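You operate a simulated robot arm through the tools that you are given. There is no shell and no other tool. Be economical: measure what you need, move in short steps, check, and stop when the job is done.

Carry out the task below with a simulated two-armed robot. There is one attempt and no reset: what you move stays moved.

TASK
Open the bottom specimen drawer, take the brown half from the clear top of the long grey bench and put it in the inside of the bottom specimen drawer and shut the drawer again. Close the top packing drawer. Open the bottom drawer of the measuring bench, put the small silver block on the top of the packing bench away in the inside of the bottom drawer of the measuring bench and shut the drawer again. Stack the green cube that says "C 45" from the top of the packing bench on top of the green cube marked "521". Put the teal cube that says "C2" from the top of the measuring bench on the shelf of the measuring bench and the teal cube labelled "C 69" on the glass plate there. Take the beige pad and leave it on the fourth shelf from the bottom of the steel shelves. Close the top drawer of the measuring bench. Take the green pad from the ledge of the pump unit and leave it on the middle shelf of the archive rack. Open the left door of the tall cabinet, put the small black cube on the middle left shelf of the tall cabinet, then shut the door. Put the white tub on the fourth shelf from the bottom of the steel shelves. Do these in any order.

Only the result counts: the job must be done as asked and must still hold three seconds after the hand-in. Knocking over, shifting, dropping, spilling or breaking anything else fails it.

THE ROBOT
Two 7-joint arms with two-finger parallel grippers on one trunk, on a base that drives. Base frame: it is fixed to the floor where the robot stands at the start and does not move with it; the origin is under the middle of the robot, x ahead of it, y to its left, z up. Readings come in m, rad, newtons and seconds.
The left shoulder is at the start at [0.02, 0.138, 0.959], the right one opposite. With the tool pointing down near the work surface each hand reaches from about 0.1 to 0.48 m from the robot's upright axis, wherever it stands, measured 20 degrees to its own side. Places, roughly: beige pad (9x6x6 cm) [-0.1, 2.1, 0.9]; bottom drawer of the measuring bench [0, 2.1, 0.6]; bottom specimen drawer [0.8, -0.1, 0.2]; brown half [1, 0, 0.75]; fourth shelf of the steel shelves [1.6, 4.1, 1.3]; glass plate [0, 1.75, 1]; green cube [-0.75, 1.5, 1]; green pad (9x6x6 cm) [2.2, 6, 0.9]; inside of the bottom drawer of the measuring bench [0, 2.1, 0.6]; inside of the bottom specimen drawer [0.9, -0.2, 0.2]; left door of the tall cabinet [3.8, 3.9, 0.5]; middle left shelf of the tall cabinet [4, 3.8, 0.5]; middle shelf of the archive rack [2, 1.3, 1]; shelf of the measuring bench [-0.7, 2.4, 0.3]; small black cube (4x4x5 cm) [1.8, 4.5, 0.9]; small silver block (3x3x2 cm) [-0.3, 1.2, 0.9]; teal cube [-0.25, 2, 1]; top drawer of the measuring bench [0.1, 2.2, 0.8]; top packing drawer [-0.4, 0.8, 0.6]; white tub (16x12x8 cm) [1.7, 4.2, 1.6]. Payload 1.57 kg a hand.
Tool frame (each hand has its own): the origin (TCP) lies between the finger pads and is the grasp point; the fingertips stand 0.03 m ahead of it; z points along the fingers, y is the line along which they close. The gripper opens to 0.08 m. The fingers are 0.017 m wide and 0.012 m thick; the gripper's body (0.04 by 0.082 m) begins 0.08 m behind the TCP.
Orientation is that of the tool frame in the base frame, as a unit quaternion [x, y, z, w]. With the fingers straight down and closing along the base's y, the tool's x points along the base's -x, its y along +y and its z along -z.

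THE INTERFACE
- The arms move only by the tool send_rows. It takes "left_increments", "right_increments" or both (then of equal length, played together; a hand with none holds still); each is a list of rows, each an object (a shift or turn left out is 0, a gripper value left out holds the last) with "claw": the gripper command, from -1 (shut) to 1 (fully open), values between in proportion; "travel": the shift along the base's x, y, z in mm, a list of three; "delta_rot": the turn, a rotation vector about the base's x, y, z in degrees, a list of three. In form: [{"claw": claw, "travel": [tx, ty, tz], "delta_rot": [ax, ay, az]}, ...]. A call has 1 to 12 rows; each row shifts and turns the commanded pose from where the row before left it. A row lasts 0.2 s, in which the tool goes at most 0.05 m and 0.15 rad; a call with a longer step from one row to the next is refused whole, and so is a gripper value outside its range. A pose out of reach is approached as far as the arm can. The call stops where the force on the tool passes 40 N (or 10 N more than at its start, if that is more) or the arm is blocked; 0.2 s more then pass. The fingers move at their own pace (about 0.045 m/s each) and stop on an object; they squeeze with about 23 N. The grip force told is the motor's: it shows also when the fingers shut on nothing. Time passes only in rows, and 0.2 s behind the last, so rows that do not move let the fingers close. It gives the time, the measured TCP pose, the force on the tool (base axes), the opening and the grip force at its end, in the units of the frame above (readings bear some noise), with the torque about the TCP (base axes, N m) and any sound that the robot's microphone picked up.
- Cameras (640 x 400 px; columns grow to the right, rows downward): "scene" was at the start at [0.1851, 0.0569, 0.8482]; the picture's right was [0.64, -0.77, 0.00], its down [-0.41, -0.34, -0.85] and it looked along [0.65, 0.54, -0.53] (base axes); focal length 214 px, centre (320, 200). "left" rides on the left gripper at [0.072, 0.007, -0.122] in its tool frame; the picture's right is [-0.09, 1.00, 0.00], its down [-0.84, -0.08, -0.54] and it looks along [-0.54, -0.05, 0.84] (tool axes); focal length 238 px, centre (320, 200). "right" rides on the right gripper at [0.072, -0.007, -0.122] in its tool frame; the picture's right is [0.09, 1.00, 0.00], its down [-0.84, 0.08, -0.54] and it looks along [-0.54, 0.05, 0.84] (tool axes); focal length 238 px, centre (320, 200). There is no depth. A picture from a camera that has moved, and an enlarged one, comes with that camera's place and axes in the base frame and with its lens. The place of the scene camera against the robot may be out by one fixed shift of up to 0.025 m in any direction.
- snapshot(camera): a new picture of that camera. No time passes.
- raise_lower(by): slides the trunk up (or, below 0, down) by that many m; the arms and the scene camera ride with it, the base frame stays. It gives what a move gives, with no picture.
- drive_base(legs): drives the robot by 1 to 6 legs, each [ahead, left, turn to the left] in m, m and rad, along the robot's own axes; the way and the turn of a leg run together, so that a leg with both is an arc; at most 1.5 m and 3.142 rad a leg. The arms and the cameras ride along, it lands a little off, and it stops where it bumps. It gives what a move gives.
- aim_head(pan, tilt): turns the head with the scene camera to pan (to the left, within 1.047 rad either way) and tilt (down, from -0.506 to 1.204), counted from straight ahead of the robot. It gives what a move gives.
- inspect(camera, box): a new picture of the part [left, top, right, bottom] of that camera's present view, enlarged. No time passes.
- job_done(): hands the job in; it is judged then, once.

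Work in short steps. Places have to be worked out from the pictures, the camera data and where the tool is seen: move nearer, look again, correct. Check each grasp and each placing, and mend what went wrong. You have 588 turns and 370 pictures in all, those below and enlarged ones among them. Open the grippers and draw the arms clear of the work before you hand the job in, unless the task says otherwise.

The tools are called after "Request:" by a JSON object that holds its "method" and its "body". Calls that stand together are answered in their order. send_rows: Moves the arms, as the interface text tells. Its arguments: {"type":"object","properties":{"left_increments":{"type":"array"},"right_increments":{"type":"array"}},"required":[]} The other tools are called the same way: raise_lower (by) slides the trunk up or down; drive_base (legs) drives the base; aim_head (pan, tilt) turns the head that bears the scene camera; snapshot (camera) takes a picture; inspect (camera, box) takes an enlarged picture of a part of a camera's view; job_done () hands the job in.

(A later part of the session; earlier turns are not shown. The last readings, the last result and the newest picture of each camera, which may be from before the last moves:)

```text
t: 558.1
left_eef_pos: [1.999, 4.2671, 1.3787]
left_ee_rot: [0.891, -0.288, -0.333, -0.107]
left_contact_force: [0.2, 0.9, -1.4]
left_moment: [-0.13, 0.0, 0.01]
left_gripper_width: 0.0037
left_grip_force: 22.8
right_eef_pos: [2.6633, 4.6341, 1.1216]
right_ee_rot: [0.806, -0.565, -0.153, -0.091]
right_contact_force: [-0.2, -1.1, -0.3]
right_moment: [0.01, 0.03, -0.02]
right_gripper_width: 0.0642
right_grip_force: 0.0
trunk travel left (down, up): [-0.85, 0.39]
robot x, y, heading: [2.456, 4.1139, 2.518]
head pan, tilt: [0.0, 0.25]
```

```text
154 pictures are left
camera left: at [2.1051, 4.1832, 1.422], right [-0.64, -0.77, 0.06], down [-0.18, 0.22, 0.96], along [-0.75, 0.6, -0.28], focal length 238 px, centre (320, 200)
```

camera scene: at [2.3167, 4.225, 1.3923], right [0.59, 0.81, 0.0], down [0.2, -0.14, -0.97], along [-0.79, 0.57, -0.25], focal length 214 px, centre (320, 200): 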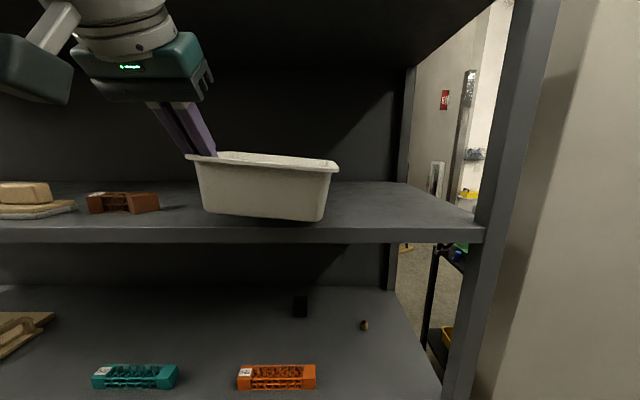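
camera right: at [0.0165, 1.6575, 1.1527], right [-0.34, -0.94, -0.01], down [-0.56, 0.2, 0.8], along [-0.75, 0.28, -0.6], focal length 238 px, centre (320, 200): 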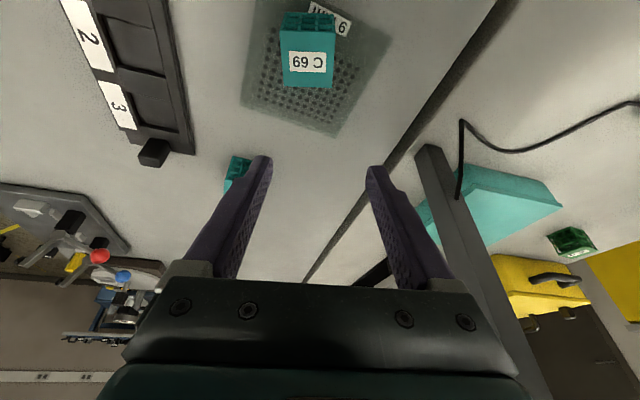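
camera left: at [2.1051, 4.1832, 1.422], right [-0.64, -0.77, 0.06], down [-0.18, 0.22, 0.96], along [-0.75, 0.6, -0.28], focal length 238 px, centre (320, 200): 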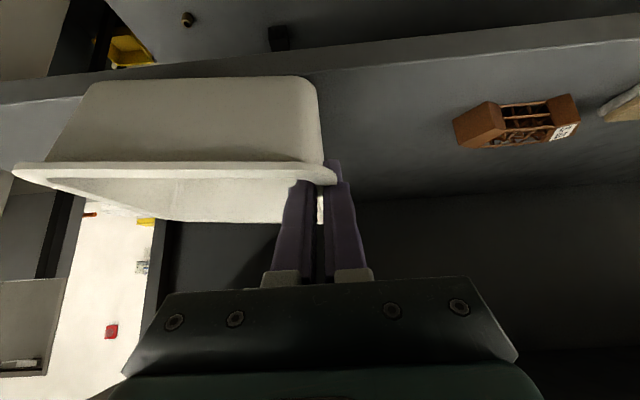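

Request:
{"method": "drive_base", "body": {"legs": [[0.105, 0, 0]]}}

Request:
{"method": "raise_lower", "body": {"by": -0.025}}

Request:
{"method": "snapshot", "body": {"camera": "scene"}}

```text
t: 559.3
left_eef_pos: [1.9124, 4.3302, 1.3778]
left_ee_rot: [0.891, -0.289, -0.334, -0.108]
left_contact_force: [0.8, -0.4, -1.6]
left_moment: [-0.12, 0.05, -0.01]
left_gripper_width: 0.0035
left_grip_force: 23.1
right_eef_pos: [2.5785, 4.6956, 1.1209]
right_ee_rot: [0.805, -0.566, -0.153, -0.093]
right_contact_force: [-0.4, 0.4, 0.5]
right_moment: [-0.02, -0.01, 0.0]
right_gripper_width: 0.0636
right_grip_force: 0.0
trunk travel left (down, up): [-0.85, 0.39]
robot x, y, heading: [2.372, 4.1766, 2.512]
head pan, tilt: [0.0, 0.25]
```

```text
t: 560.0
left_eef_pos: [1.9121, 4.3303, 1.3545]
left_ee_rot: [0.891, -0.288, -0.334, -0.108]
left_contact_force: [-0.3, -1.4, 3.3]
left_moment: [0.38, -0.58, -0.22]
left_gripper_width: 0.0043
left_grip_force: 23.0
right_eef_pos: [2.5775, 4.697, 1.0958]
right_ee_rot: [0.805, -0.565, -0.154, -0.092]
right_contact_force: [-0.3, 0.0, 1.0]
right_moment: [0.02, 0.01, -0.02]
right_gripper_width: 0.0638
right_grip_force: 0.2
trunk travel left (down, up): [-0.825, 0.415]
robot x, y, heading: [2.3683, 4.1737, 2.517]
head pan, tilt: [0.0, 0.25]
```

```text
153 pictures are left
camera scene: at [2.2291, 4.2884, 1.3674], right [0.59, 0.81, 0.0], down [0.2, -0.14, -0.97], along [-0.79, 0.57, -0.25], focal length 214 px, centre (320, 200)
```

scene: 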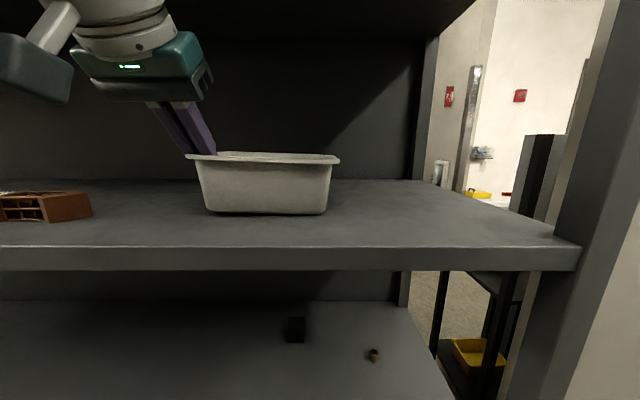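

Touching. A few mm more with the arm, then release and lift out.

Request:
{"method": "send_rows", "body": {"left_increments": [{"travel": [0, 0, -4]}, {"travel": [0, 0, -4]}, {"claw": 0.2}, {"claw": 0.2}, {"claw": 0.2}]}}

Request:
{"method": "snapshot", "body": {"camera": "left"}}

Request:
{"method": "snapshot", "body": {"camera": "scene"}}

```text
t: 561.2
left_eef_pos: [1.9124, 4.331, 1.3454]
left_ee_rot: [0.891, -0.289, -0.333, -0.108]
left_contact_force: [0.3, -0.1, -0.4]
left_moment: [0.03, 0.04, 0.03]
left_gripper_width: 0.0477
left_grip_force: 0.2
right_eef_pos: [2.5775, 4.6956, 1.0961]
right_ee_rot: [0.806, -0.564, -0.153, -0.091]
right_contact_force: [0.7, 0.6, 0.7]
right_moment: [0.02, 0.01, -0.03]
right_gripper_width: 0.0639
right_grip_force: 0.1
trunk travel left (down, up): [-0.825, 0.415]
robot x, y, heading: [2.3689, 4.1766, 2.51]
head pan, tilt: [0.0, 0.25]
```

```text
152 pictures are left
camera left: at [2.0186, 4.2471, 1.3893], right [-0.64, -0.77, 0.06], down [-0.18, 0.23, 0.96], along [-0.75, 0.6, -0.28], focal length 238 px, centre (320, 200)
```

left: 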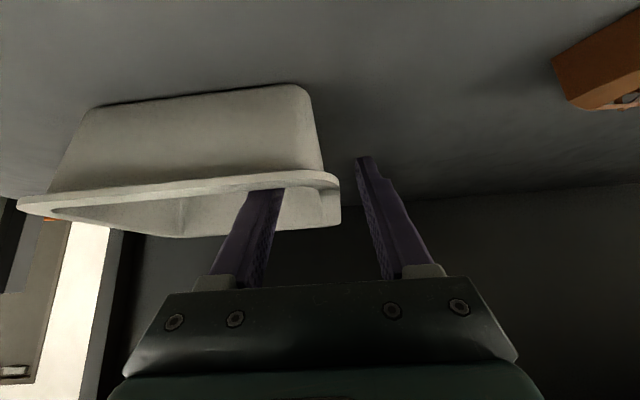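

```text
151 pictures are left
camera scene: at [2.2293, 4.2884, 1.3673], right [0.59, 0.81, 0.0], down [0.2, -0.14, -0.97], along [-0.79, 0.57, -0.25], focal length 214 px, centre (320, 200)
```

scene: 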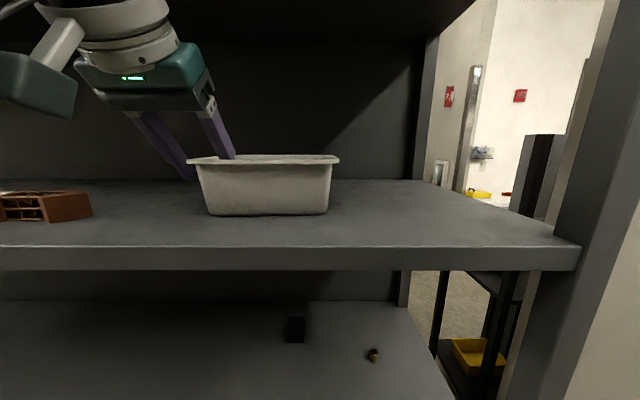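

The tub stands on the 4th shelf. I retreat along the tool axis, then back away.

Request:
{"method": "send_rows", "body": {"left_increments": [{"travel": [5, -4, 10]}, {"travel": [8, -6, 12]}, {"travel": [8, -6, 12]}, {"travel": [8, -6, 10]}]}}

Request:
{"method": "snapshot", "body": {"camera": "left"}}

```text
t: 562.2
left_eef_pos: [1.943, 4.3073, 1.3696]
left_ee_rot: [0.9, -0.291, -0.31, -0.091]
left_contact_force: [-0.7, 0.5, 2.2]
left_moment: [0.03, 0.03, 0.03]
left_gripper_width: 0.0479
left_grip_force: 0.0
right_eef_pos: [2.5784, 4.6965, 1.0974]
right_ee_rot: [0.805, -0.565, -0.153, -0.092]
right_contact_force: [0.3, -0.9, 0.0]
right_moment: [0.01, -0.01, -0.01]
right_gripper_width: 0.0638
right_grip_force: 0.1
trunk travel left (down, up): [-0.825, 0.415]
robot x, y, heading: [2.3696, 4.1746, 2.517]
head pan, tilt: [0.0, 0.25]
```

```text
150 pictures are left
camera left: at [2.0472, 4.2267, 1.4216], right [-0.64, -0.77, 0.07], down [-0.21, 0.27, 0.94], along [-0.74, 0.58, -0.34], focal length 238 px, centre (320, 200)
```

left: 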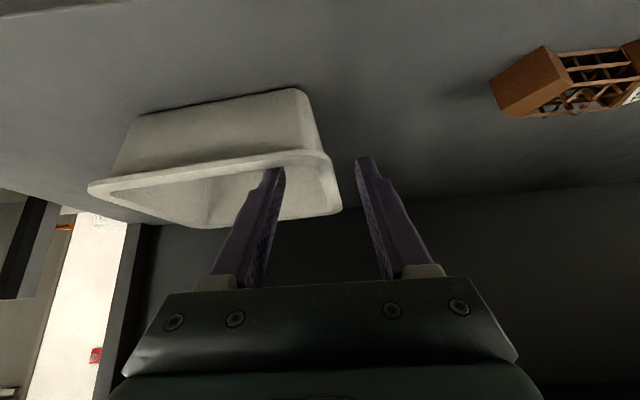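

The wrist is near the upper shelf; I pitch the hand further forward, which lowers the wrist and frees the tips upward.

Request:
{"method": "send_rows", "body": {"left_increments": [{"delta_rot": [4.4, 6.1, 0], "travel": [0, 0, 4]}, {"delta_rot": [4.4, 6.1, 0], "travel": [3, -2, 6]}, {"delta_rot": [4.4, 6.1, 0], "travel": [3, -2, 6]}]}}

Request:
{"method": "snapshot", "body": {"camera": "left"}}

```text
t: 563.0
left_eef_pos: [1.9429, 4.3024, 1.391]
left_ee_rot: [0.819, -0.264, -0.487, -0.145]
left_contact_force: [0.3, 0.4, 0.2]
left_moment: [-0.01, -0.03, 0.0]
left_gripper_width: 0.048
left_grip_force: 0.1
right_eef_pos: [2.5784, 4.6953, 1.0973]
right_ee_rot: [0.806, -0.564, -0.154, -0.091]
right_contact_force: [1.4, -1.5, -0.3]
right_moment: [0.02, 0.04, 0.01]
right_gripper_width: 0.0639
right_grip_force: 0.0
trunk travel left (down, up): [-0.825, 0.415]
robot x, y, heading: [2.3659, 4.1763, 2.513]
head pan, tilt: [0.0, 0.25]
```

```text
149 pictures are left
camera left: at [2.0566, 4.2161, 1.3856], right [-0.61, -0.79, 0.1], down [0.11, 0.04, 0.99], along [-0.79, 0.61, 0.07], focal length 238 px, centre (320, 200)
```

left: 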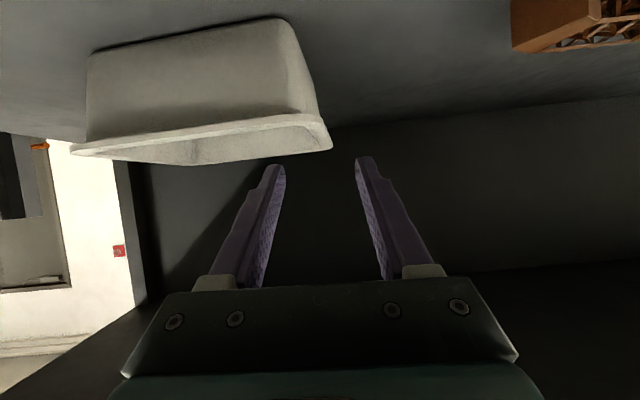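

Fingers are above the rim. Back away.

Request:
{"method": "drive_base", "body": {"legs": [[-0.35, 0, 0]]}}

Request:
{"method": "snapshot", "body": {"camera": "scene"}}

```text
t: 565.3
left_eef_pos: [2.2269, 4.101, 1.3916]
left_ee_rot: [0.817, -0.266, -0.489, -0.15]
left_contact_force: [0.2, 0.6, 0.2]
left_moment: [0.0, -0.01, 0.02]
left_gripper_width: 0.048
left_grip_force: 0.0
right_eef_pos: [2.8551, 4.4962, 1.0974]
right_ee_rot: [0.807, -0.563, -0.154, -0.091]
right_contact_force: [0.9, -0.5, -0.1]
right_moment: [0.0, 0.04, -0.01]
right_gripper_width: 0.0642
right_grip_force: 0.2
trunk travel left (down, up): [-0.825, 0.415]
robot x, y, heading: [2.6503, 3.9736, 2.517]
head pan, tilt: [0.0, 0.25]
```

```text
148 pictures are left
camera scene: at [2.5087, 4.0862, 1.3673], right [0.58, 0.81, 0.0], down [0.2, -0.14, -0.97], along [-0.79, 0.56, -0.25], focal length 214 px, centre (320, 200)
```

scene: 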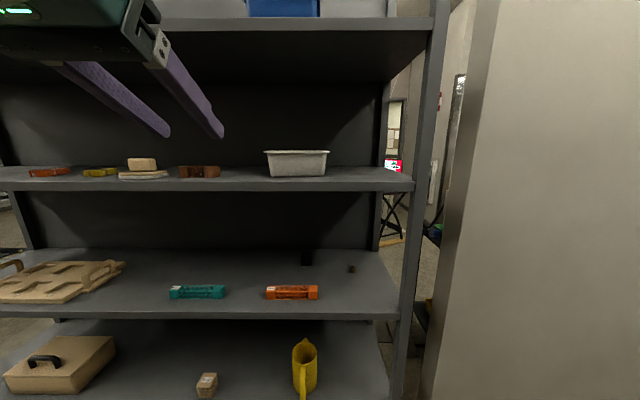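

Tub placed. Next the small black cube on the third shelf; I zoom on it.

Request:
{"method": "inspect", "body": {"camera": "scene", "box": [260, 230, 400, 320]}}

Request:
{"method": "send_rows", "body": {"right_increments": [{"travel": [35, -24, 0]}, {"travel": [35, -24, 0]}, {"travel": [35, -24, 0]}, {"travel": [35, -24, 0]}], "left_increments": [{"delta_rot": [-4.9, -6.9, 0], "claw": 1}, {"delta_rot": [-4.9, -6.9, 0]}, {}, {}]}}

```text
4.44 times, centred on (330, 275) of scene
camera zoom: at [2.5087, 4.0862, 1.3673], right [0.58, 0.81, 0.0], down [0.2, -0.14, -0.97], along [-0.79, 0.56, -0.25], focal length 953 px, centre (276, -133)
```

zoom: 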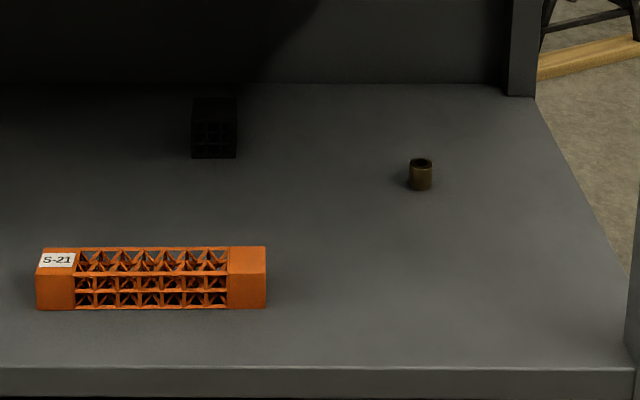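

```text
t: 566.5
left_eef_pos: [2.234, 4.1011, 1.3618]
left_ee_rot: [0.883, -0.313, -0.34, -0.076]
left_contact_force: [-0.2, 0.0, -0.6]
left_moment: [-0.01, 0.01, 0.02]
left_gripper_width: 0.0801
left_grip_force: 0.0
right_eef_pos: [2.9307, 4.4577, 1.0932]
right_ee_rot: [0.804, -0.562, -0.149, -0.128]
right_contact_force: [-0.6, -0.4, -0.7]
right_moment: [0.0, -0.01, 0.02]
right_gripper_width: 0.0637
right_grip_force: 0.1
right hand out of reach, approached as far as the arm can: row 2, 3, 4
trunk travel left (down, up): [-0.825, 0.415]
robot x, y, heading: [2.655, 3.9741, 2.523]
head pan, tilt: [0.0, 0.25]
stopped in row 4 (left hand): the arm was blocked; the commanded pose is now the measured one
```

The cube is at ≈(1.808,4.517), behind the orange beam; I enter over it. Lower first, then approach.

Request:
{"method": "raise_lower", "body": {"by": -0.4}}

Request:
{"method": "drive_base", "body": {"legs": [[0, -0.09, 0], [0.3, 0, 0]]}}

Request:
{"method": "snapshot", "body": {"camera": "left"}}

Request:
{"method": "snapshot", "body": {"camera": "scene"}}

```text
t: 570.3
left_eef_pos: [2.2345, 4.1034, 0.9616]
left_ee_rot: [0.883, -0.313, -0.34, -0.075]
left_contact_force: [-0.1, -0.1, 0.6]
left_moment: [0.04, -0.02, -0.03]
left_gripper_width: 0.0802
left_grip_force: 0.0
right_eef_pos: [2.9295, 4.4583, 0.6915]
right_ee_rot: [0.804, -0.561, -0.15, -0.127]
right_contact_force: [0.2, 0.1, -0.4]
right_moment: [-0.02, 0.0, -0.02]
right_gripper_width: 0.064
right_grip_force: 0.1
trunk travel left (down, up): [-0.425, 0.815]
robot x, y, heading: [2.6536, 3.9765, 2.519]
head pan, tilt: [0.0, 0.25]
```

```text
t: 573.0
left_eef_pos: [2.0479, 4.3516, 0.9635]
left_ee_rot: [0.881, -0.319, -0.34, -0.078]
left_contact_force: [-0.7, 0.8, 0.1]
left_moment: [0.01, -0.03, 0.01]
left_gripper_width: 0.0802
left_grip_force: 0.0
right_eef_pos: [2.7484, 4.6981, 0.6919]
right_ee_rot: [0.801, -0.566, -0.15, -0.129]
right_contact_force: [0.1, -0.3, -0.2]
right_moment: [-0.01, -0.02, 0.02]
right_gripper_width: 0.0641
right_grip_force: 0.1
trunk travel left (down, up): [-0.425, 0.815]
robot x, y, heading: [2.4618, 4.2209, 2.509]
head pan, tilt: [0.0, 0.25]
```

```text
146 pictures are left
camera left: at [2.153, 4.2673, 1.0077], right [-0.67, -0.73, 0.14], down [-0.13, 0.29, 0.95], along [-0.74, 0.61, -0.29], focal length 238 px, centre (320, 200)
```

left: 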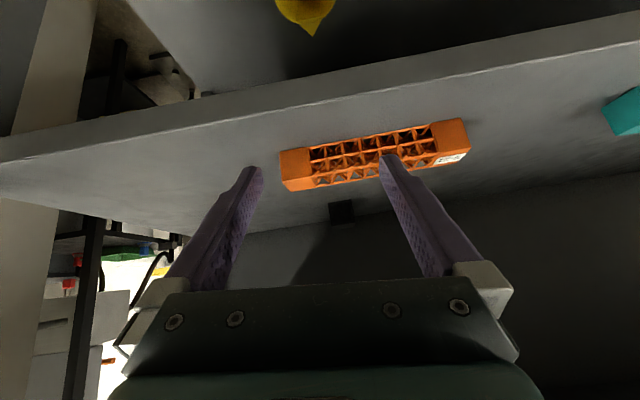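

```text
145 pictures are left
camera scene: at [2.3222, 4.3318, 0.9674], right [0.59, 0.81, 0.0], down [0.2, -0.15, -0.97], along [-0.78, 0.57, -0.25], focal length 214 px, centre (320, 200)
```

scene: 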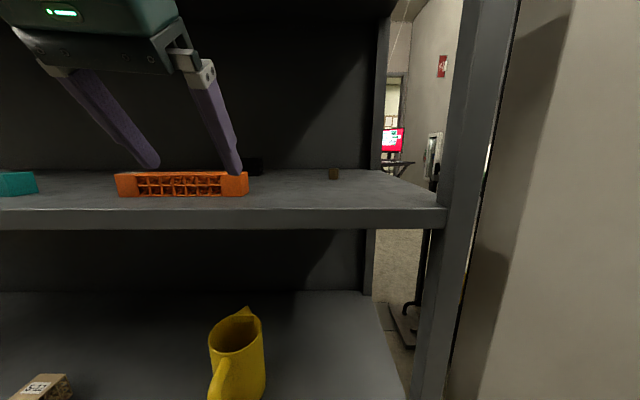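

The cube is visible behind the beam. I extend the arm 12 cm over the beam and drive 8 cm.

Request:
{"method": "send_rows", "body": {"left_increments": [{"travel": [-24, 17, 4]}, {"travel": [-24, 17, 4]}, {"travel": [-24, 17, 0]}, {"travel": [-24, 17, 0]}, {"travel": [-16, 11, 0]}]}}

Request:
{"method": "drive_base", "body": {"legs": [[0.07, 0.008, 0]]}}

Request:
{"method": "snapshot", "body": {"camera": "left"}}

Request:
{"method": "snapshot", "body": {"camera": "scene"}}

```text
t: 574.2
left_eef_pos: [1.9384, 4.4311, 0.971]
left_ee_rot: [0.881, -0.319, -0.34, -0.077]
left_contact_force: [0.8, 0.1, 0.3]
left_moment: [0.02, 0.01, -0.03]
left_gripper_width: 0.0803
left_grip_force: 0.3
right_eef_pos: [2.7492, 4.6975, 0.6913]
right_ee_rot: [0.8, -0.567, -0.149, -0.129]
right_contact_force: [-0.5, -0.4, 0.5]
right_moment: [0.01, 0.02, -0.01]
right_gripper_width: 0.064
right_grip_force: 0.0
trunk travel left (down, up): [-0.425, 0.815]
robot x, y, heading: [2.4634, 4.2188, 2.508]
head pan, tilt: [0.0, 0.25]
```

```text
t: 575.2
left_eef_pos: [1.878, 4.4628, 0.9731]
left_ee_rot: [0.881, -0.319, -0.34, -0.077]
left_contact_force: [1.5, 0.7, 0.7]
left_moment: [0.0, -0.02, 0.01]
left_gripper_width: 0.08
left_grip_force: 0.1
right_eef_pos: [2.6876, 4.731, 0.6927]
right_ee_rot: [0.801, -0.566, -0.149, -0.129]
right_contact_force: [0.6, 0.5, 0.3]
right_moment: [-0.02, 0.02, -0.01]
right_gripper_width: 0.0641
right_grip_force: 0.0
trunk travel left (down, up): [-0.425, 0.815]
robot x, y, heading: [2.4003, 4.2484, 2.508]
head pan, tilt: [0.0, 0.25]
```

```text
144 pictures are left
camera left: at [1.9824, 4.3787, 1.0169], right [-0.66, -0.73, 0.14], down [-0.13, 0.29, 0.95], along [-0.74, 0.61, -0.29], focal length 238 px, centre (320, 200)
```

left: 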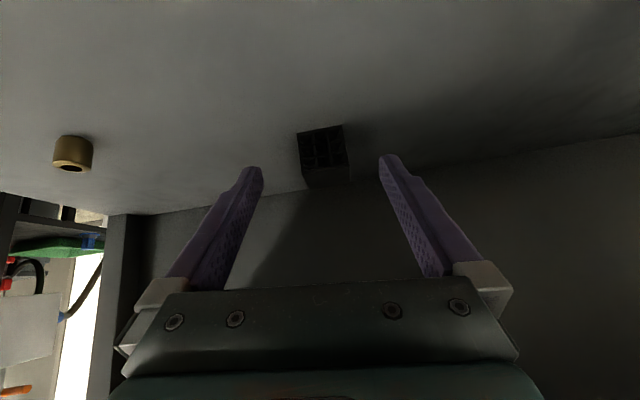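

```text
143 pictures are left
camera scene: at [2.2622, 4.3655, 0.9674], right [0.59, 0.81, 0.0], down [0.2, -0.15, -0.97], along [-0.78, 0.57, -0.25], focal length 214 px, centre (320, 200)
```

scene: 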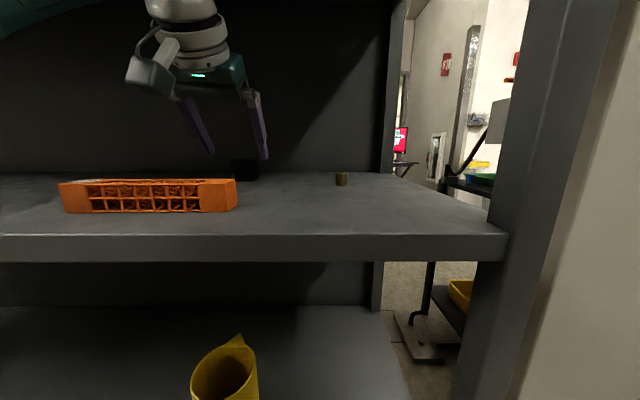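

Aligned. Forward 7 cm, down 6 cm, then close.

Request:
{"method": "drive_base", "body": {"legs": [[0.068, 0.005, 0]]}}

Request:
{"method": "raise_lower", "body": {"by": -0.055}}

Request:
{"method": "snapshot", "body": {"camera": "left"}}

```text
t: 576.2
left_eef_pos: [1.8211, 4.5008, 0.9707]
left_ee_rot: [0.881, -0.32, -0.339, -0.079]
left_contact_force: [0.0, -0.2, -0.3]
left_moment: [0.01, -0.04, 0.01]
left_gripper_width: 0.0801
left_grip_force: 0.0
right_eef_pos: [2.6312, 4.7675, 0.6918]
right_ee_rot: [0.8, -0.567, -0.149, -0.129]
right_contact_force: [0.1, 0.4, 0.2]
right_moment: [-0.02, -0.02, -0.01]
right_gripper_width: 0.064
right_grip_force: 0.1
trunk travel left (down, up): [-0.425, 0.815]
robot x, y, heading: [2.3425, 4.2896, 2.509]
head pan, tilt: [0.0, 0.25]
```

```text
t: 577.0
left_eef_pos: [1.8211, 4.5037, 0.9316]
left_ee_rot: [0.878, -0.319, -0.347, -0.085]
left_contact_force: [2.9, -4.9, 5.9]
left_moment: [0.02, -0.2, -0.2]
left_gripper_width: 0.0784
left_grip_force: 0.1
right_eef_pos: [2.6306, 4.767, 0.6419]
right_ee_rot: [0.8, -0.567, -0.15, -0.129]
right_contact_force: [-0.5, -0.1, -0.5]
right_moment: [0.0, 0.02, -0.01]
right_gripper_width: 0.0641
right_grip_force: 0.0
trunk travel left (down, up): [-0.376, 0.864]
robot x, y, heading: [2.3403, 4.2887, 2.508]
head pan, tilt: [0.0, 0.25]
stopped: the force on the tool passed its limit at 53 N (the readings are from after the stop); the commanded pose is now the measured one
```

```text
142 pictures are left
camera left: at [1.925, 4.4163, 0.9732], right [-0.67, -0.73, 0.13], down [-0.12, 0.28, 0.95], along [-0.74, 0.62, -0.27], focal length 238 px, centre (320, 200)
```

left: 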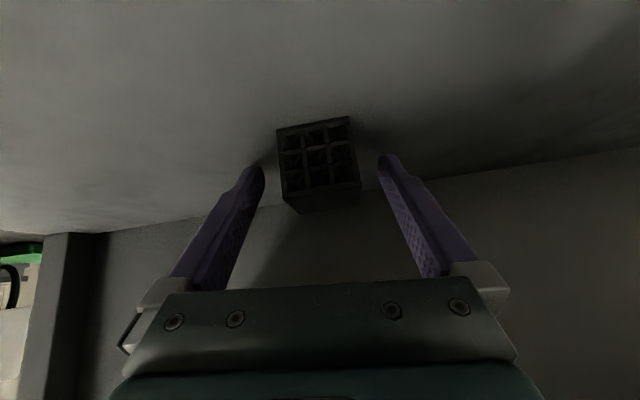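

Tips touch the shelf; the cube is between the fingers. I ease up and close.

Request:
{"method": "send_rows", "body": {"left_increments": [{"travel": [-3, 2, 4]}, {"claw": -1}, {"claw": -1}, {"claw": -1}, {"claw": -1}]}}

Request:
{"method": "raise_lower", "body": {"by": 0.07}}

Request:
{"method": "snapshot", "body": {"camera": "left"}}

```text
t: 578.2
left_eef_pos: [1.8164, 4.505, 0.9355]
left_ee_rot: [0.878, -0.319, -0.347, -0.086]
left_contact_force: [0.8, -0.2, 1.3]
left_moment: [0.03, 0.03, -0.01]
left_gripper_width: 0.0394
left_grip_force: 23.4
right_eef_pos: [2.6302, 4.768, 0.6422]
right_ee_rot: [0.8, -0.567, -0.149, -0.129]
right_contact_force: [0.5, -0.8, -0.1]
right_moment: [-0.01, 0.03, -0.01]
right_gripper_width: 0.0641
right_grip_force: 0.1
trunk travel left (down, up): [-0.376, 0.864]
robot x, y, heading: [2.3405, 4.2862, 2.512]
head pan, tilt: [0.0, 0.25]
```

```text
t: 579.3
left_eef_pos: [1.8177, 4.5062, 1.0047]
left_ee_rot: [0.878, -0.319, -0.347, -0.086]
left_contact_force: [0.1, -0.8, 0.3]
left_moment: [-0.01, -0.01, 0.0]
left_gripper_width: 0.0397
left_grip_force: 22.9
right_eef_pos: [2.6314, 4.7672, 0.7127]
right_ee_rot: [0.8, -0.567, -0.15, -0.129]
right_contact_force: [-0.1, 0.8, -0.8]
right_moment: [0.02, 0.01, 0.01]
right_gripper_width: 0.064
right_grip_force: 0.1
trunk travel left (down, up): [-0.446, 0.794]
robot x, y, heading: [2.345, 4.2873, 2.503]
head pan, tilt: [0.0, 0.25]
```

```text
141 pictures are left
camera left: at [1.9222, 4.4193, 1.0471], right [-0.67, -0.73, 0.13], down [-0.12, 0.28, 0.95], along [-0.73, 0.62, -0.27], focal length 238 px, centre (320, 200)
```

left: 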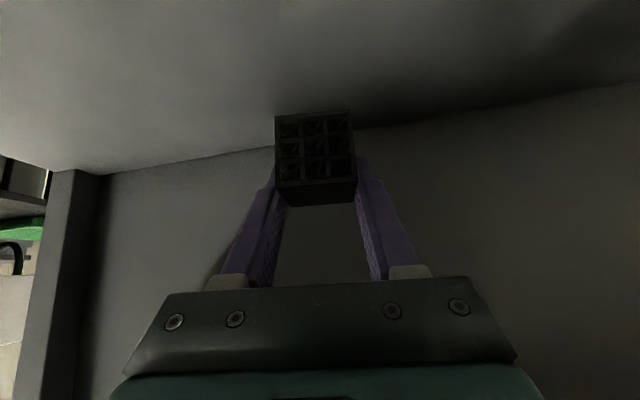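

Black cube held. I back out and turn round to find the tall cabinet across the corridor.

Request:
{"method": "drive_base", "body": {"legs": [[-0.45, 0, 0], [0, 0, 1.57], [0, 0, 1.57]]}}

Request:
{"method": "aim_head", "body": {"pan": 0.2, "tilt": 0.4}}

Request:
{"method": "snapshot", "body": {"camera": "scene"}}

```text
t: 589.6
left_eef_pos: [3.2266, 3.7828, 1.0044]
left_ee_rot: [0.333, 0.873, -0.091, 0.346]
left_contact_force: [0.0, 0.4, -0.2]
left_moment: [0.01, -0.02, -0.02]
left_gripper_width: 0.0393
left_grip_force: 23.1
right_eef_pos: [2.4052, 3.5461, 0.7123]
right_ee_rot: [0.58, 0.79, -0.131, 0.148]
right_contact_force: [-0.2, -0.4, 0.4]
right_moment: [0.05, -0.02, 0.01]
right_gripper_width: 0.0641
right_grip_force: 0.0
trunk travel left (down, up): [-0.446, 0.794]
robot x, y, heading: [2.7071, 4.0206, -0.665]
head pan, tilt: [0.0, 0.25]
```

```text
t: 590.4
left_eef_pos: [3.2262, 3.7821, 1.0041]
left_ee_rot: [0.334, 0.872, -0.091, 0.346]
left_contact_force: [0.5, -0.1, -1.0]
left_moment: [0.02, 0.01, -0.04]
left_gripper_width: 0.0396
left_grip_force: 23.2
right_eef_pos: [2.4043, 3.5473, 0.7132]
right_ee_rot: [0.58, 0.79, -0.131, 0.148]
right_contact_force: [0.4, 0.3, 0.0]
right_moment: [0.01, -0.03, -0.05]
right_gripper_width: 0.0639
right_grip_force: 0.1
trunk travel left (down, up): [-0.446, 0.794]
robot x, y, heading: [2.7098, 4.0199, -0.669]
head pan, tilt: [0.201, 0.4]
```

```text
140 pictures are left
camera scene: at [2.886, 3.9135, 0.9742], right [-0.45, -0.89, 0.0], down [-0.35, 0.18, -0.92], along [0.82, -0.42, -0.39], focal length 214 px, centre (320, 200)
```

scene: 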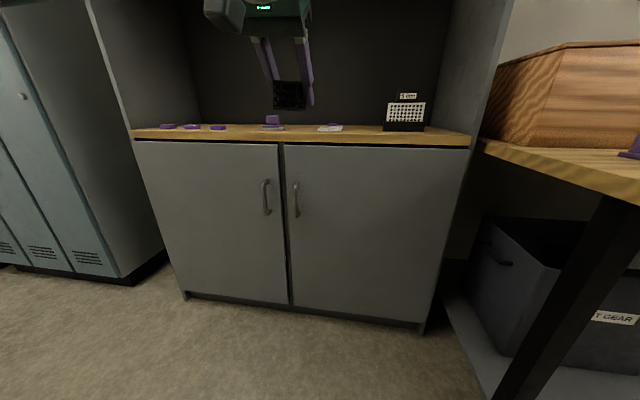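

The tall cabinet's lower doors face me (front l≈−0.81); the left door spans d 5.08–5.68, its handle at ≈(3.62,3.76,0.68). I prepare: align heading, bring the right hand forward (closing sideways, 45° pitch), left hand back.

Request:
{"method": "drive_base", "body": {"legs": [[0, 0, 0.049]]}}

Request:
{"method": "send_rows", "body": {"right_increments": [{"travel": [42, 8, 0]}, {"travel": [42, 8, 0]}, {"travel": [42, 8, 0]}, {"travel": [42, 8, 0]}, {"travel": [42, 8, 0]}, {"travel": [42, 8, 0], "delta_rot": [-2.8, -2.55, 5.8]}, {"travel": [42, 8, 0], "delta_rot": [-2.8, -2.55, 5.8]}, {"travel": [42, 8, 0], "delta_rot": [-2.8, -2.55, 5.8]}, {"travel": [42, 8, 0], "delta_rot": [-2.8, -2.55, 5.8]}, {"travel": [42, 8, 0], "delta_rot": [-2.8, -2.55, 5.8]}, {"travel": [42, 8, 0], "delta_rot": [-2.8, -2.55, 5.8]}, {"travel": [42, 8, 0]}], "left_increments": [{"travel": [-10, 28, 0]}, {"travel": [-10, 28, 0]}, {"travel": [-10, 28, 0]}, {"travel": [-10, 28, 0]}, {"travel": [-10, 28, 0]}, {"travel": [-10, 28, 0]}, {}, {}, {}, {}, {}, {}]}}

```text
t: 591.2
left_eef_pos: [3.237, 3.8085, 1.0046]
left_ee_rot: [0.312, 0.88, -0.082, 0.348]
left_contact_force: [-0.4, 0.1, 0.1]
left_moment: [0.01, 0.01, 0.01]
left_gripper_width: 0.0396
left_grip_force: 22.8
right_eef_pos: [2.4284, 3.5341, 0.713]
right_ee_rot: [0.561, 0.804, -0.128, 0.15]
right_contact_force: [-0.2, 0.0, 0.4]
right_moment: [0.02, 0.0, 0.01]
right_gripper_width: 0.064
right_grip_force: 0.0
trunk travel left (down, up): [-0.446, 0.794]
robot x, y, heading: [2.709, 4.017, -0.622]
head pan, tilt: [0.201, 0.4]
```

```text
t: 592.6
left_eef_pos: [3.1727, 3.9714, 0.9456]
left_ee_rot: [0.342, 0.903, -0.016, 0.259]
left_contact_force: [0.0, -0.1, 0.0]
left_moment: [-0.01, -0.01, 0.02]
left_gripper_width: 0.0397
left_grip_force: 23.3
right_eef_pos: [2.6824, 3.5804, 0.7107]
right_ee_rot: [0.518, 0.825, -0.128, 0.188]
right_contact_force: [0.7, 0.2, 0.1]
right_moment: [0.03, 0.01, 0.0]
right_gripper_width: 0.0643
right_grip_force: 0.0
right hand out of reach, approached as far as the arm can: row 7
trunk travel left (down, up): [-0.446, 0.794]
robot x, y, heading: [2.7089, 4.0155, -0.62]
head pan, tilt: [0.201, 0.4]
stopped in row 7 (left hand): the arm was blocked; the commanded pose is now the measured one
```

The left arm jammed slightly (fine for now). I continue with the right hand.

Request:
{"method": "send_rows", "body": {"right_increments": [{"travel": [42, 7, 0]}, {"travel": [42, 7, 0], "delta_rot": [-2.8, -2.6, 5.8]}, {"travel": [42, 7, 0], "delta_rot": [-2.8, -2.6, 5.8]}, {"travel": [42, 7, 0], "delta_rot": [-2.8, -2.6, 5.8]}, {"travel": [42, 7, 0], "delta_rot": [-2.8, -2.6, 5.8]}, {"travel": [42, 7, 0], "delta_rot": [-2.7, -2.5, 5.6]}, {"travel": [42, 7, 0]}]}}

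Request:
{"method": "snapshot", "body": {"camera": "right"}}

Request:
{"method": "snapshot", "body": {"camera": "left"}}

```text
t: 594.2
left_eef_pos: [3.1743, 3.9669, 0.9462]
left_ee_rot: [0.342, 0.903, -0.017, 0.261]
left_contact_force: [0.8, -0.7, 0.1]
left_moment: [0.04, 0.03, 0.05]
left_gripper_width: 0.0394
left_grip_force: 22.9
right_eef_pos: [2.9024, 3.5651, 0.7291]
right_ee_rot: [0.276, 0.88, -0.111, 0.372]
right_contact_force: [-0.2, -0.2, 1.3]
right_moment: [0.03, 0.04, 0.04]
right_gripper_width: 0.064
right_grip_force: 0.2
right hand out of reach, approached as far as the arm can: row 4, 5, 6, 7
trunk travel left (down, up): [-0.446, 0.794]
robot x, y, heading: [2.7087, 4.0158, -0.622]
head pan, tilt: [0.201, 0.4]
```

```text
139 pictures are left
camera right: at [2.7852, 3.6367, 0.7635], right [0.51, 0.86, -0.06], down [0.2, -0.05, 0.98], along [0.84, -0.51, -0.2], focal length 238 px, centre (320, 200)
```

right: 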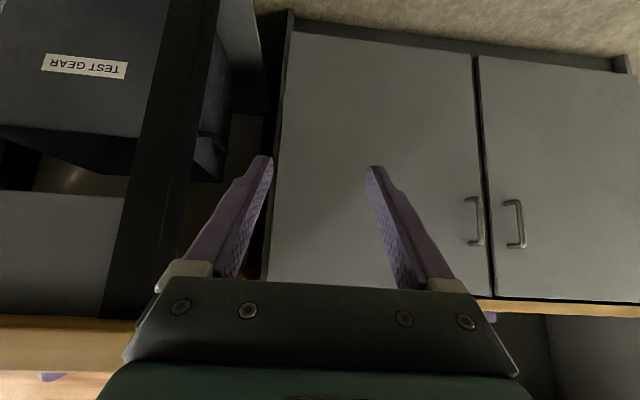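

```text
138 pictures are left
camera left: at [3.077, 4.042, 1.0165], right [0.68, 0.71, 0.19], down [0.23, -0.46, 0.86], along [0.69, -0.54, -0.47], focal length 238 px, centre (320, 200)
```

left: 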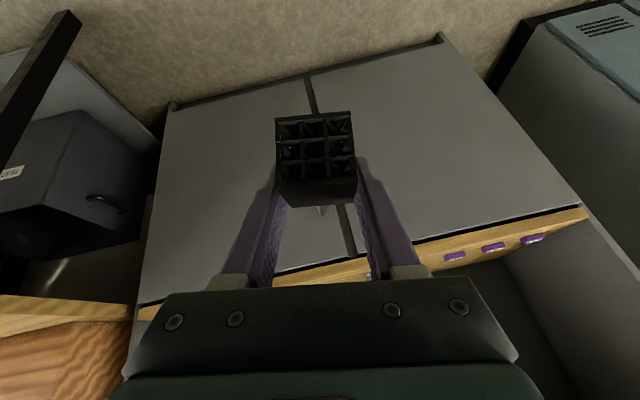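

Left-door handle confirmed at ≈(3.62,3.76,0.67). I shift left 0.57 m and forward 0.33 m.

Request:
{"method": "drive_base", "body": {"legs": [[0, 0.575, 0], [0.33, 0, 0]]}}

Request:
{"method": "send_rows", "body": {"right_increments": [{"claw": 0.2, "travel": [0, 0, -20]}, {"claw": 0.2, "travel": [0, 0, -15]}]}}

Request:
{"method": "snapshot", "body": {"camera": "right"}}

```text
t: 599.3
left_eef_pos: [3.7791, 4.2337, 0.9459]
left_ee_rot: [0.352, 0.899, -0.018, 0.259]
left_contact_force: [-1.2, -0.6, -0.9]
left_moment: [-0.02, 0.0, -0.02]
left_gripper_width: 0.0394
left_grip_force: 22.8
right_eef_pos: [3.5002, 3.8371, 0.7292]
right_ee_rot: [0.284, 0.877, -0.113, 0.37]
right_contact_force: [-0.7, -0.6, 0.4]
right_moment: [0.01, 0.03, -0.03]
right_gripper_width: 0.064
right_grip_force: 0.1
trunk travel left (down, up): [-0.446, 0.794]
robot x, y, heading: [3.3182, 4.2883, -0.648]
head pan, tilt: [0.201, 0.4]
```

```text
t: 599.9
left_eef_pos: [3.7796, 4.2336, 0.9452]
left_ee_rot: [0.352, 0.899, -0.019, 0.26]
left_contact_force: [-0.2, -0.8, 0.6]
left_moment: [-0.03, 0.01, 0.01]
left_gripper_width: 0.0396
left_grip_force: 22.9
right_eef_pos: [3.4925, 3.8357, 0.6996]
right_ee_rot: [0.283, 0.878, -0.111, 0.371]
right_contact_force: [-0.2, 1.3, -1.1]
right_moment: [0.0, 0.02, -0.02]
right_gripper_width: 0.0479
right_grip_force: 0.0
right hand out of reach, approached as far as the arm can: row 1
trunk travel left (down, up): [-0.446, 0.794]
robot x, y, heading: [3.3125, 4.2885, -0.641]
head pan, tilt: [0.201, 0.4]
```

```text
137 pictures are left
camera right: at [3.3772, 3.9093, 0.7329], right [0.53, 0.85, -0.05], down [0.2, -0.07, 0.98], along [0.83, -0.52, -0.2], focal length 238 px, centre (320, 200)
```

right: 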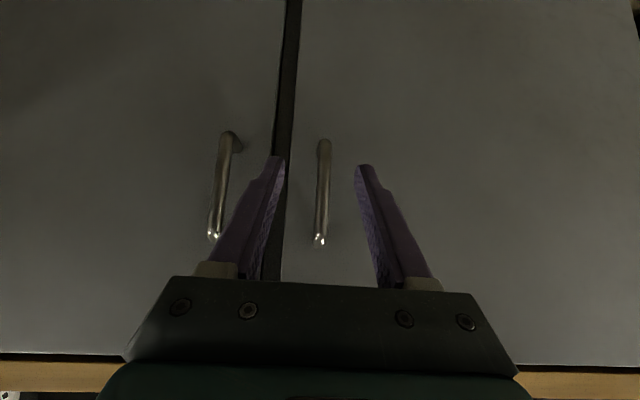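

The bar is centred between the fingers. I drive 13.5 cm forward and close.

Request:
{"method": "drive_base", "body": {"legs": [[0.13, 0.007, 0]]}}

Request:
{"method": "snapshot", "body": {"camera": "right"}}

Request:
{"method": "send_rows", "body": {"right_increments": [{"claw": -1}, {"claw": -1}, {"claw": -1}]}}

```text
t: 601.2
left_eef_pos: [3.8857, 4.1638, 0.9453]
left_ee_rot: [0.351, 0.9, -0.018, 0.259]
left_contact_force: [-0.3, -0.3, -0.2]
left_moment: [-0.02, 0.01, 0.02]
left_gripper_width: 0.0393
left_grip_force: 22.8
right_eef_pos: [3.5988, 3.7668, 0.6993]
right_ee_rot: [0.284, 0.878, -0.111, 0.37]
right_contact_force: [0.8, -0.3, 0.8]
right_moment: [0.01, 0.02, 0.0]
right_gripper_width: 0.048
right_grip_force: 0.0
trunk travel left (down, up): [-0.446, 0.794]
robot x, y, heading: [3.4246, 4.2211, -0.639]
head pan, tilt: [0.201, 0.4]
```

```text
136 pictures are left
camera right: at [3.4835, 3.8389, 0.7332], right [0.52, 0.85, -0.05], down [0.2, -0.07, 0.98], along [0.83, -0.52, -0.2], focal length 238 px, centre (320, 200)
```

right: 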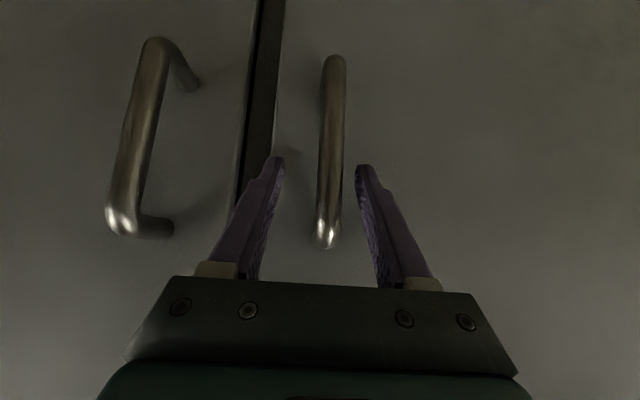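

```text
t: 602.0
left_eef_pos: [3.8861, 4.1676, 0.9459]
left_ee_rot: [0.35, 0.9, -0.016, 0.259]
left_contact_force: [-0.4, 0.1, -0.7]
left_moment: [-0.03, 0.02, 0.02]
left_gripper_width: 0.0394
left_grip_force: 23.6
right_eef_pos: [3.6029, 3.7707, 0.7001]
right_ee_rot: [0.283, 0.878, -0.108, 0.371]
right_contact_force: [5.3, 14.4, 5.7]
right_moment: [-0.18, 0.42, 0.04]
right_gripper_width: 0.0163
right_grip_force: 22.9
trunk travel left (down, up): [-0.446, 0.794]
robot x, y, heading: [3.4263, 4.224, -0.64]
head pan, tilt: [0.201, 0.4]
```

Gripped the handle. I pull the door open along its arc, first 15°.

Request:
{"method": "drive_base", "body": {"legs": [[-0.135, 0.015, 0]]}}

Request:
{"method": "drive_base", "body": {"legs": [[-0.126, 0.05, 0]]}}

Request:
{"method": "snapshot", "body": {"camera": "scene"}}

```text
t: 603.4
left_eef_pos: [3.7894, 4.2605, 0.9465]
left_ee_rot: [0.35, 0.9, -0.016, 0.259]
left_contact_force: [-0.5, 0.3, -0.2]
left_moment: [-0.01, 0.02, 0.01]
left_gripper_width: 0.0393
left_grip_force: 23.1
right_eef_pos: [3.5131, 3.8707, 0.6989]
right_ee_rot: [0.277, 0.879, -0.097, 0.376]
right_contact_force: [10.4, 8.8, -5.5]
right_moment: [-0.69, 0.18, 0.18]
right_gripper_width: 0.0163
right_grip_force: 31.8
trunk travel left (down, up): [-0.446, 0.794]
robot x, y, heading: [3.3265, 4.313, -0.636]
head pan, tilt: [0.201, 0.4]
stopped in leg 1: the force on the tool passed its limit at 41 N (the readings are from after the stop); the commanded pose is now the measured one
```

```text
t: 604.7
left_eef_pos: [3.722, 4.3756, 0.9489]
left_ee_rot: [0.349, 0.9, -0.014, 0.261]
left_contact_force: [-0.1, -0.1, 0.2]
left_moment: [-0.03, 0.01, 0.0]
left_gripper_width: 0.0395
left_grip_force: 22.6
right_eef_pos: [3.4449, 3.9876, 0.6997]
right_ee_rot: [0.277, 0.877, -0.096, 0.38]
right_contact_force: [32.9, 12.6, -0.6]
right_moment: [-0.35, 0.42, 0.25]
right_gripper_width: 0.0165
right_grip_force: 31.0
trunk travel left (down, up): [-0.446, 0.794]
robot x, y, heading: [3.2512, 4.4274, -0.641]
head pan, tilt: [0.201, 0.4]
```

```text
135 pictures are left
camera scene: at [3.4384, 4.3323, 0.9753], right [-0.42, -0.91, -0.01], down [-0.35, 0.17, -0.92], along [0.84, -0.39, -0.38], focal length 214 px, centre (320, 200)
```

scene: 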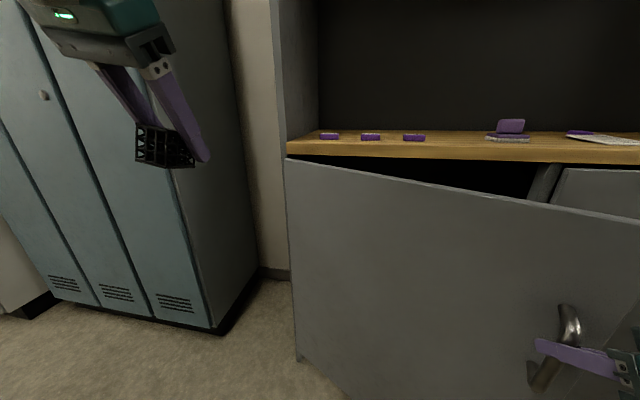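

~32° open. One more arc step to about 50°.

Request:
{"method": "drive_base", "body": {"legs": [[-0.06, 0.045, 0]]}}

Request:
{"method": "drive_base", "body": {"legs": [[-0.062, 0.057, 0]]}}

Request:
{"method": "snapshot", "body": {"camera": "scene"}}

```text
t: 605.8
left_eef_pos: [3.6981, 4.4478, 0.9471]
left_ee_rot: [0.348, 0.9, -0.015, 0.26]
left_contact_force: [0.0, -0.5, -1.3]
left_moment: [-0.01, 0.01, -0.02]
left_gripper_width: 0.0395
left_grip_force: 22.8
right_eef_pos: [3.4234, 4.0575, 0.7016]
right_ee_rot: [0.276, 0.877, -0.097, 0.381]
right_contact_force: [24.0, 6.2, -2.7]
right_moment: [-0.31, 0.59, 0.16]
right_gripper_width: 0.0164
right_grip_force: 31.2
trunk travel left (down, up): [-0.446, 0.794]
robot x, y, heading: [3.2321, 4.4979, -0.635]
head pan, tilt: [0.201, 0.4]
```

```text
t: 606.8
left_eef_pos: [3.681, 4.5302, 0.9479]
left_ee_rot: [0.349, 0.9, -0.016, 0.26]
left_contact_force: [-0.2, -0.3, 0.2]
left_moment: [-0.01, -0.02, 0.0]
left_gripper_width: 0.0393
left_grip_force: 23.4
right_eef_pos: [3.4071, 4.1407, 0.7024]
right_ee_rot: [0.276, 0.877, -0.097, 0.382]
right_contact_force: [24.4, 2.5, -4.3]
right_moment: [-0.34, 0.46, 0.19]
right_gripper_width: 0.0164
right_grip_force: 32.0
trunk travel left (down, up): [-0.446, 0.794]
robot x, y, heading: [3.2119, 4.5832, -0.633]
head pan, tilt: [0.201, 0.4]
```

```text
134 pictures are left
camera scene: at [3.3983, 4.4849, 0.975], right [-0.42, -0.91, 0.0], down [-0.35, 0.16, -0.92], along [0.84, -0.39, -0.39], focal length 214 px, centre (320, 200)
```

scene: 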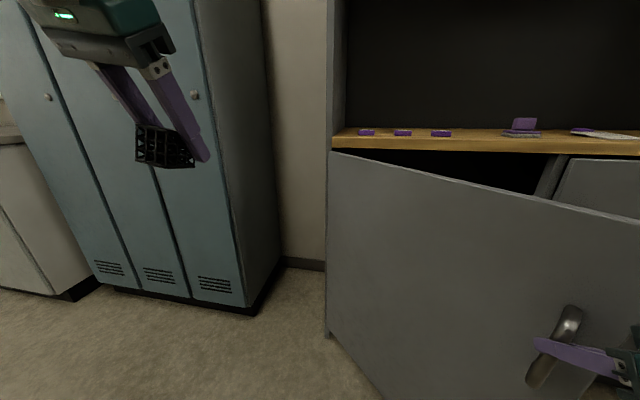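

50° open. I continue to ~70° in two small arcs.

Request:
{"method": "drive_base", "body": {"legs": [[-0.055, 0.08, 0]]}}

Request:
{"method": "drive_base", "body": {"legs": [[-0.04, 0.085, 0]]}}

Request:
{"method": "snapshot", "body": {"camera": "right"}}

```text
t: 608.0
left_eef_pos: [3.6798, 4.6265, 0.9453]
left_ee_rot: [0.348, 0.901, -0.017, 0.259]
left_contact_force: [-1.2, -0.2, 0.3]
left_moment: [-0.03, 0.01, -0.03]
left_gripper_width: 0.0395
left_grip_force: 23.1
right_eef_pos: [3.4054, 4.2354, 0.7032]
right_ee_rot: [0.275, 0.877, -0.099, 0.38]
right_contact_force: [2.9, -0.9, 6.4]
right_moment: [-0.45, 0.58, -0.12]
right_gripper_width: 0.0163
right_grip_force: 31.4
trunk travel left (down, up): [-0.446, 0.794]
robot x, y, heading: [3.2207, 4.6781, -0.64]
head pan, tilt: [0.201, 0.4]
```

```text
t: 609.1
left_eef_pos: [3.6981, 4.7174, 0.9462]
left_ee_rot: [0.349, 0.901, -0.017, 0.258]
left_contact_force: [0.4, 0.7, -0.3]
left_moment: [-0.01, 0.02, 0.03]
left_gripper_width: 0.0396
left_grip_force: 22.8
right_eef_pos: [3.4216, 4.3268, 0.7022]
right_ee_rot: [0.275, 0.878, -0.099, 0.38]
right_contact_force: [-6.2, 1.5, 10.5]
right_moment: [-0.41, 0.77, -0.15]
right_gripper_width: 0.016
right_grip_force: 31.2
trunk travel left (down, up): [-0.446, 0.794]
robot x, y, heading: [3.231, 4.771, -0.631]
head pan, tilt: [0.201, 0.4]
```

```text
133 pictures are left
camera right: at [3.3039, 4.3968, 0.7347], right [0.5, 0.86, -0.03], down [0.18, -0.07, 0.98], along [0.84, -0.5, -0.19], focal length 238 px, centre (320, 200)
```

right: 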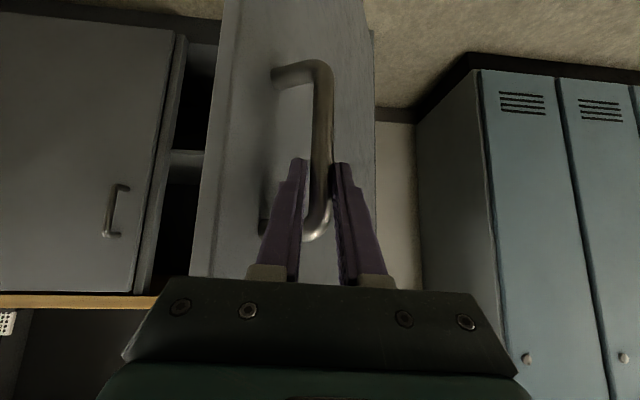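

The door stands at ~72°. I release the handle and back away.

Request:
{"method": "send_rows", "body": {"right_increments": [{"claw": -0.4}, {"claw": -0.2}, {"claw": -0.2}]}}

Request:
{"method": "drive_base", "body": {"legs": [[-0.12, 0, 0]]}}

Request:
{"method": "aim_head", "body": {"pan": -0.4, "tilt": 0.6}}

Request:
{"method": "snapshot", "body": {"camera": "scene"}}

```text
t: 609.9
left_eef_pos: [3.6974, 4.7192, 0.9461]
left_ee_rot: [0.348, 0.901, -0.017, 0.259]
left_contact_force: [0.2, -0.2, 0.0]
left_moment: [-0.02, 0.0, -0.04]
left_gripper_width: 0.0394
left_grip_force: 22.8
right_eef_pos: [3.423, 4.3278, 0.7031]
right_ee_rot: [0.275, 0.877, -0.099, 0.38]
right_contact_force: [-0.3, 0.8, -0.2]
right_moment: [-0.03, -0.04, -0.03]
right_gripper_width: 0.032
right_grip_force: 0.0
trunk travel left (down, up): [-0.446, 0.794]
robot x, y, heading: [3.2341, 4.7697, -0.635]
head pan, tilt: [0.201, 0.4]
```

```text
t: 611.1
left_eef_pos: [3.6056, 4.7869, 0.9441]
left_ee_rot: [0.349, 0.901, -0.017, 0.258]
left_contact_force: [0.7, 0.5, 0.0]
left_moment: [-0.03, -0.03, -0.04]
left_gripper_width: 0.0398
left_grip_force: 22.8
right_eef_pos: [3.3298, 4.3964, 0.7024]
right_ee_rot: [0.275, 0.878, -0.098, 0.38]
right_contact_force: [-0.7, 0.3, -0.6]
right_moment: [-0.01, -0.01, -0.04]
right_gripper_width: 0.0321
right_grip_force: 0.1
trunk travel left (down, up): [-0.446, 0.794]
robot x, y, heading: [3.1408, 4.8371, -0.637]
head pan, tilt: [0.201, 0.4]
```

```text
t: 612.1
left_eef_pos: [3.6049, 4.7871, 0.946]
left_ee_rot: [0.35, 0.9, -0.018, 0.259]
left_contact_force: [-0.8, 0.1, -0.6]
left_moment: [0.01, 0.0, 0.05]
left_gripper_width: 0.0396
left_grip_force: 22.6
right_eef_pos: [3.3289, 4.396, 0.7029]
right_ee_rot: [0.276, 0.878, -0.099, 0.38]
right_contact_force: [-0.6, -0.5, 0.7]
right_moment: [0.01, -0.02, -0.02]
right_gripper_width: 0.032
right_grip_force: 0.0
trunk travel left (down, up): [-0.446, 0.794]
robot x, y, heading: [3.1396, 4.8424, -0.635]
head pan, tilt: [-0.4, 0.6]
```

```text
132 pictures are left
camera scene: at [3.2833, 4.7054, 0.956], right [-0.86, -0.51, 0.0], down [-0.29, 0.49, -0.83], along [0.42, -0.71, -0.56], focal length 214 px, centre (320, 200)
```

scene: 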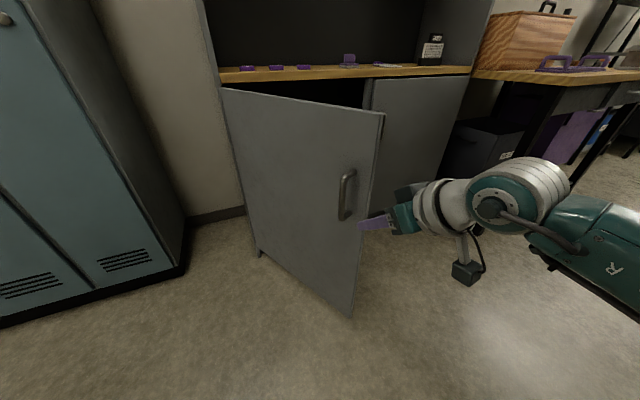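

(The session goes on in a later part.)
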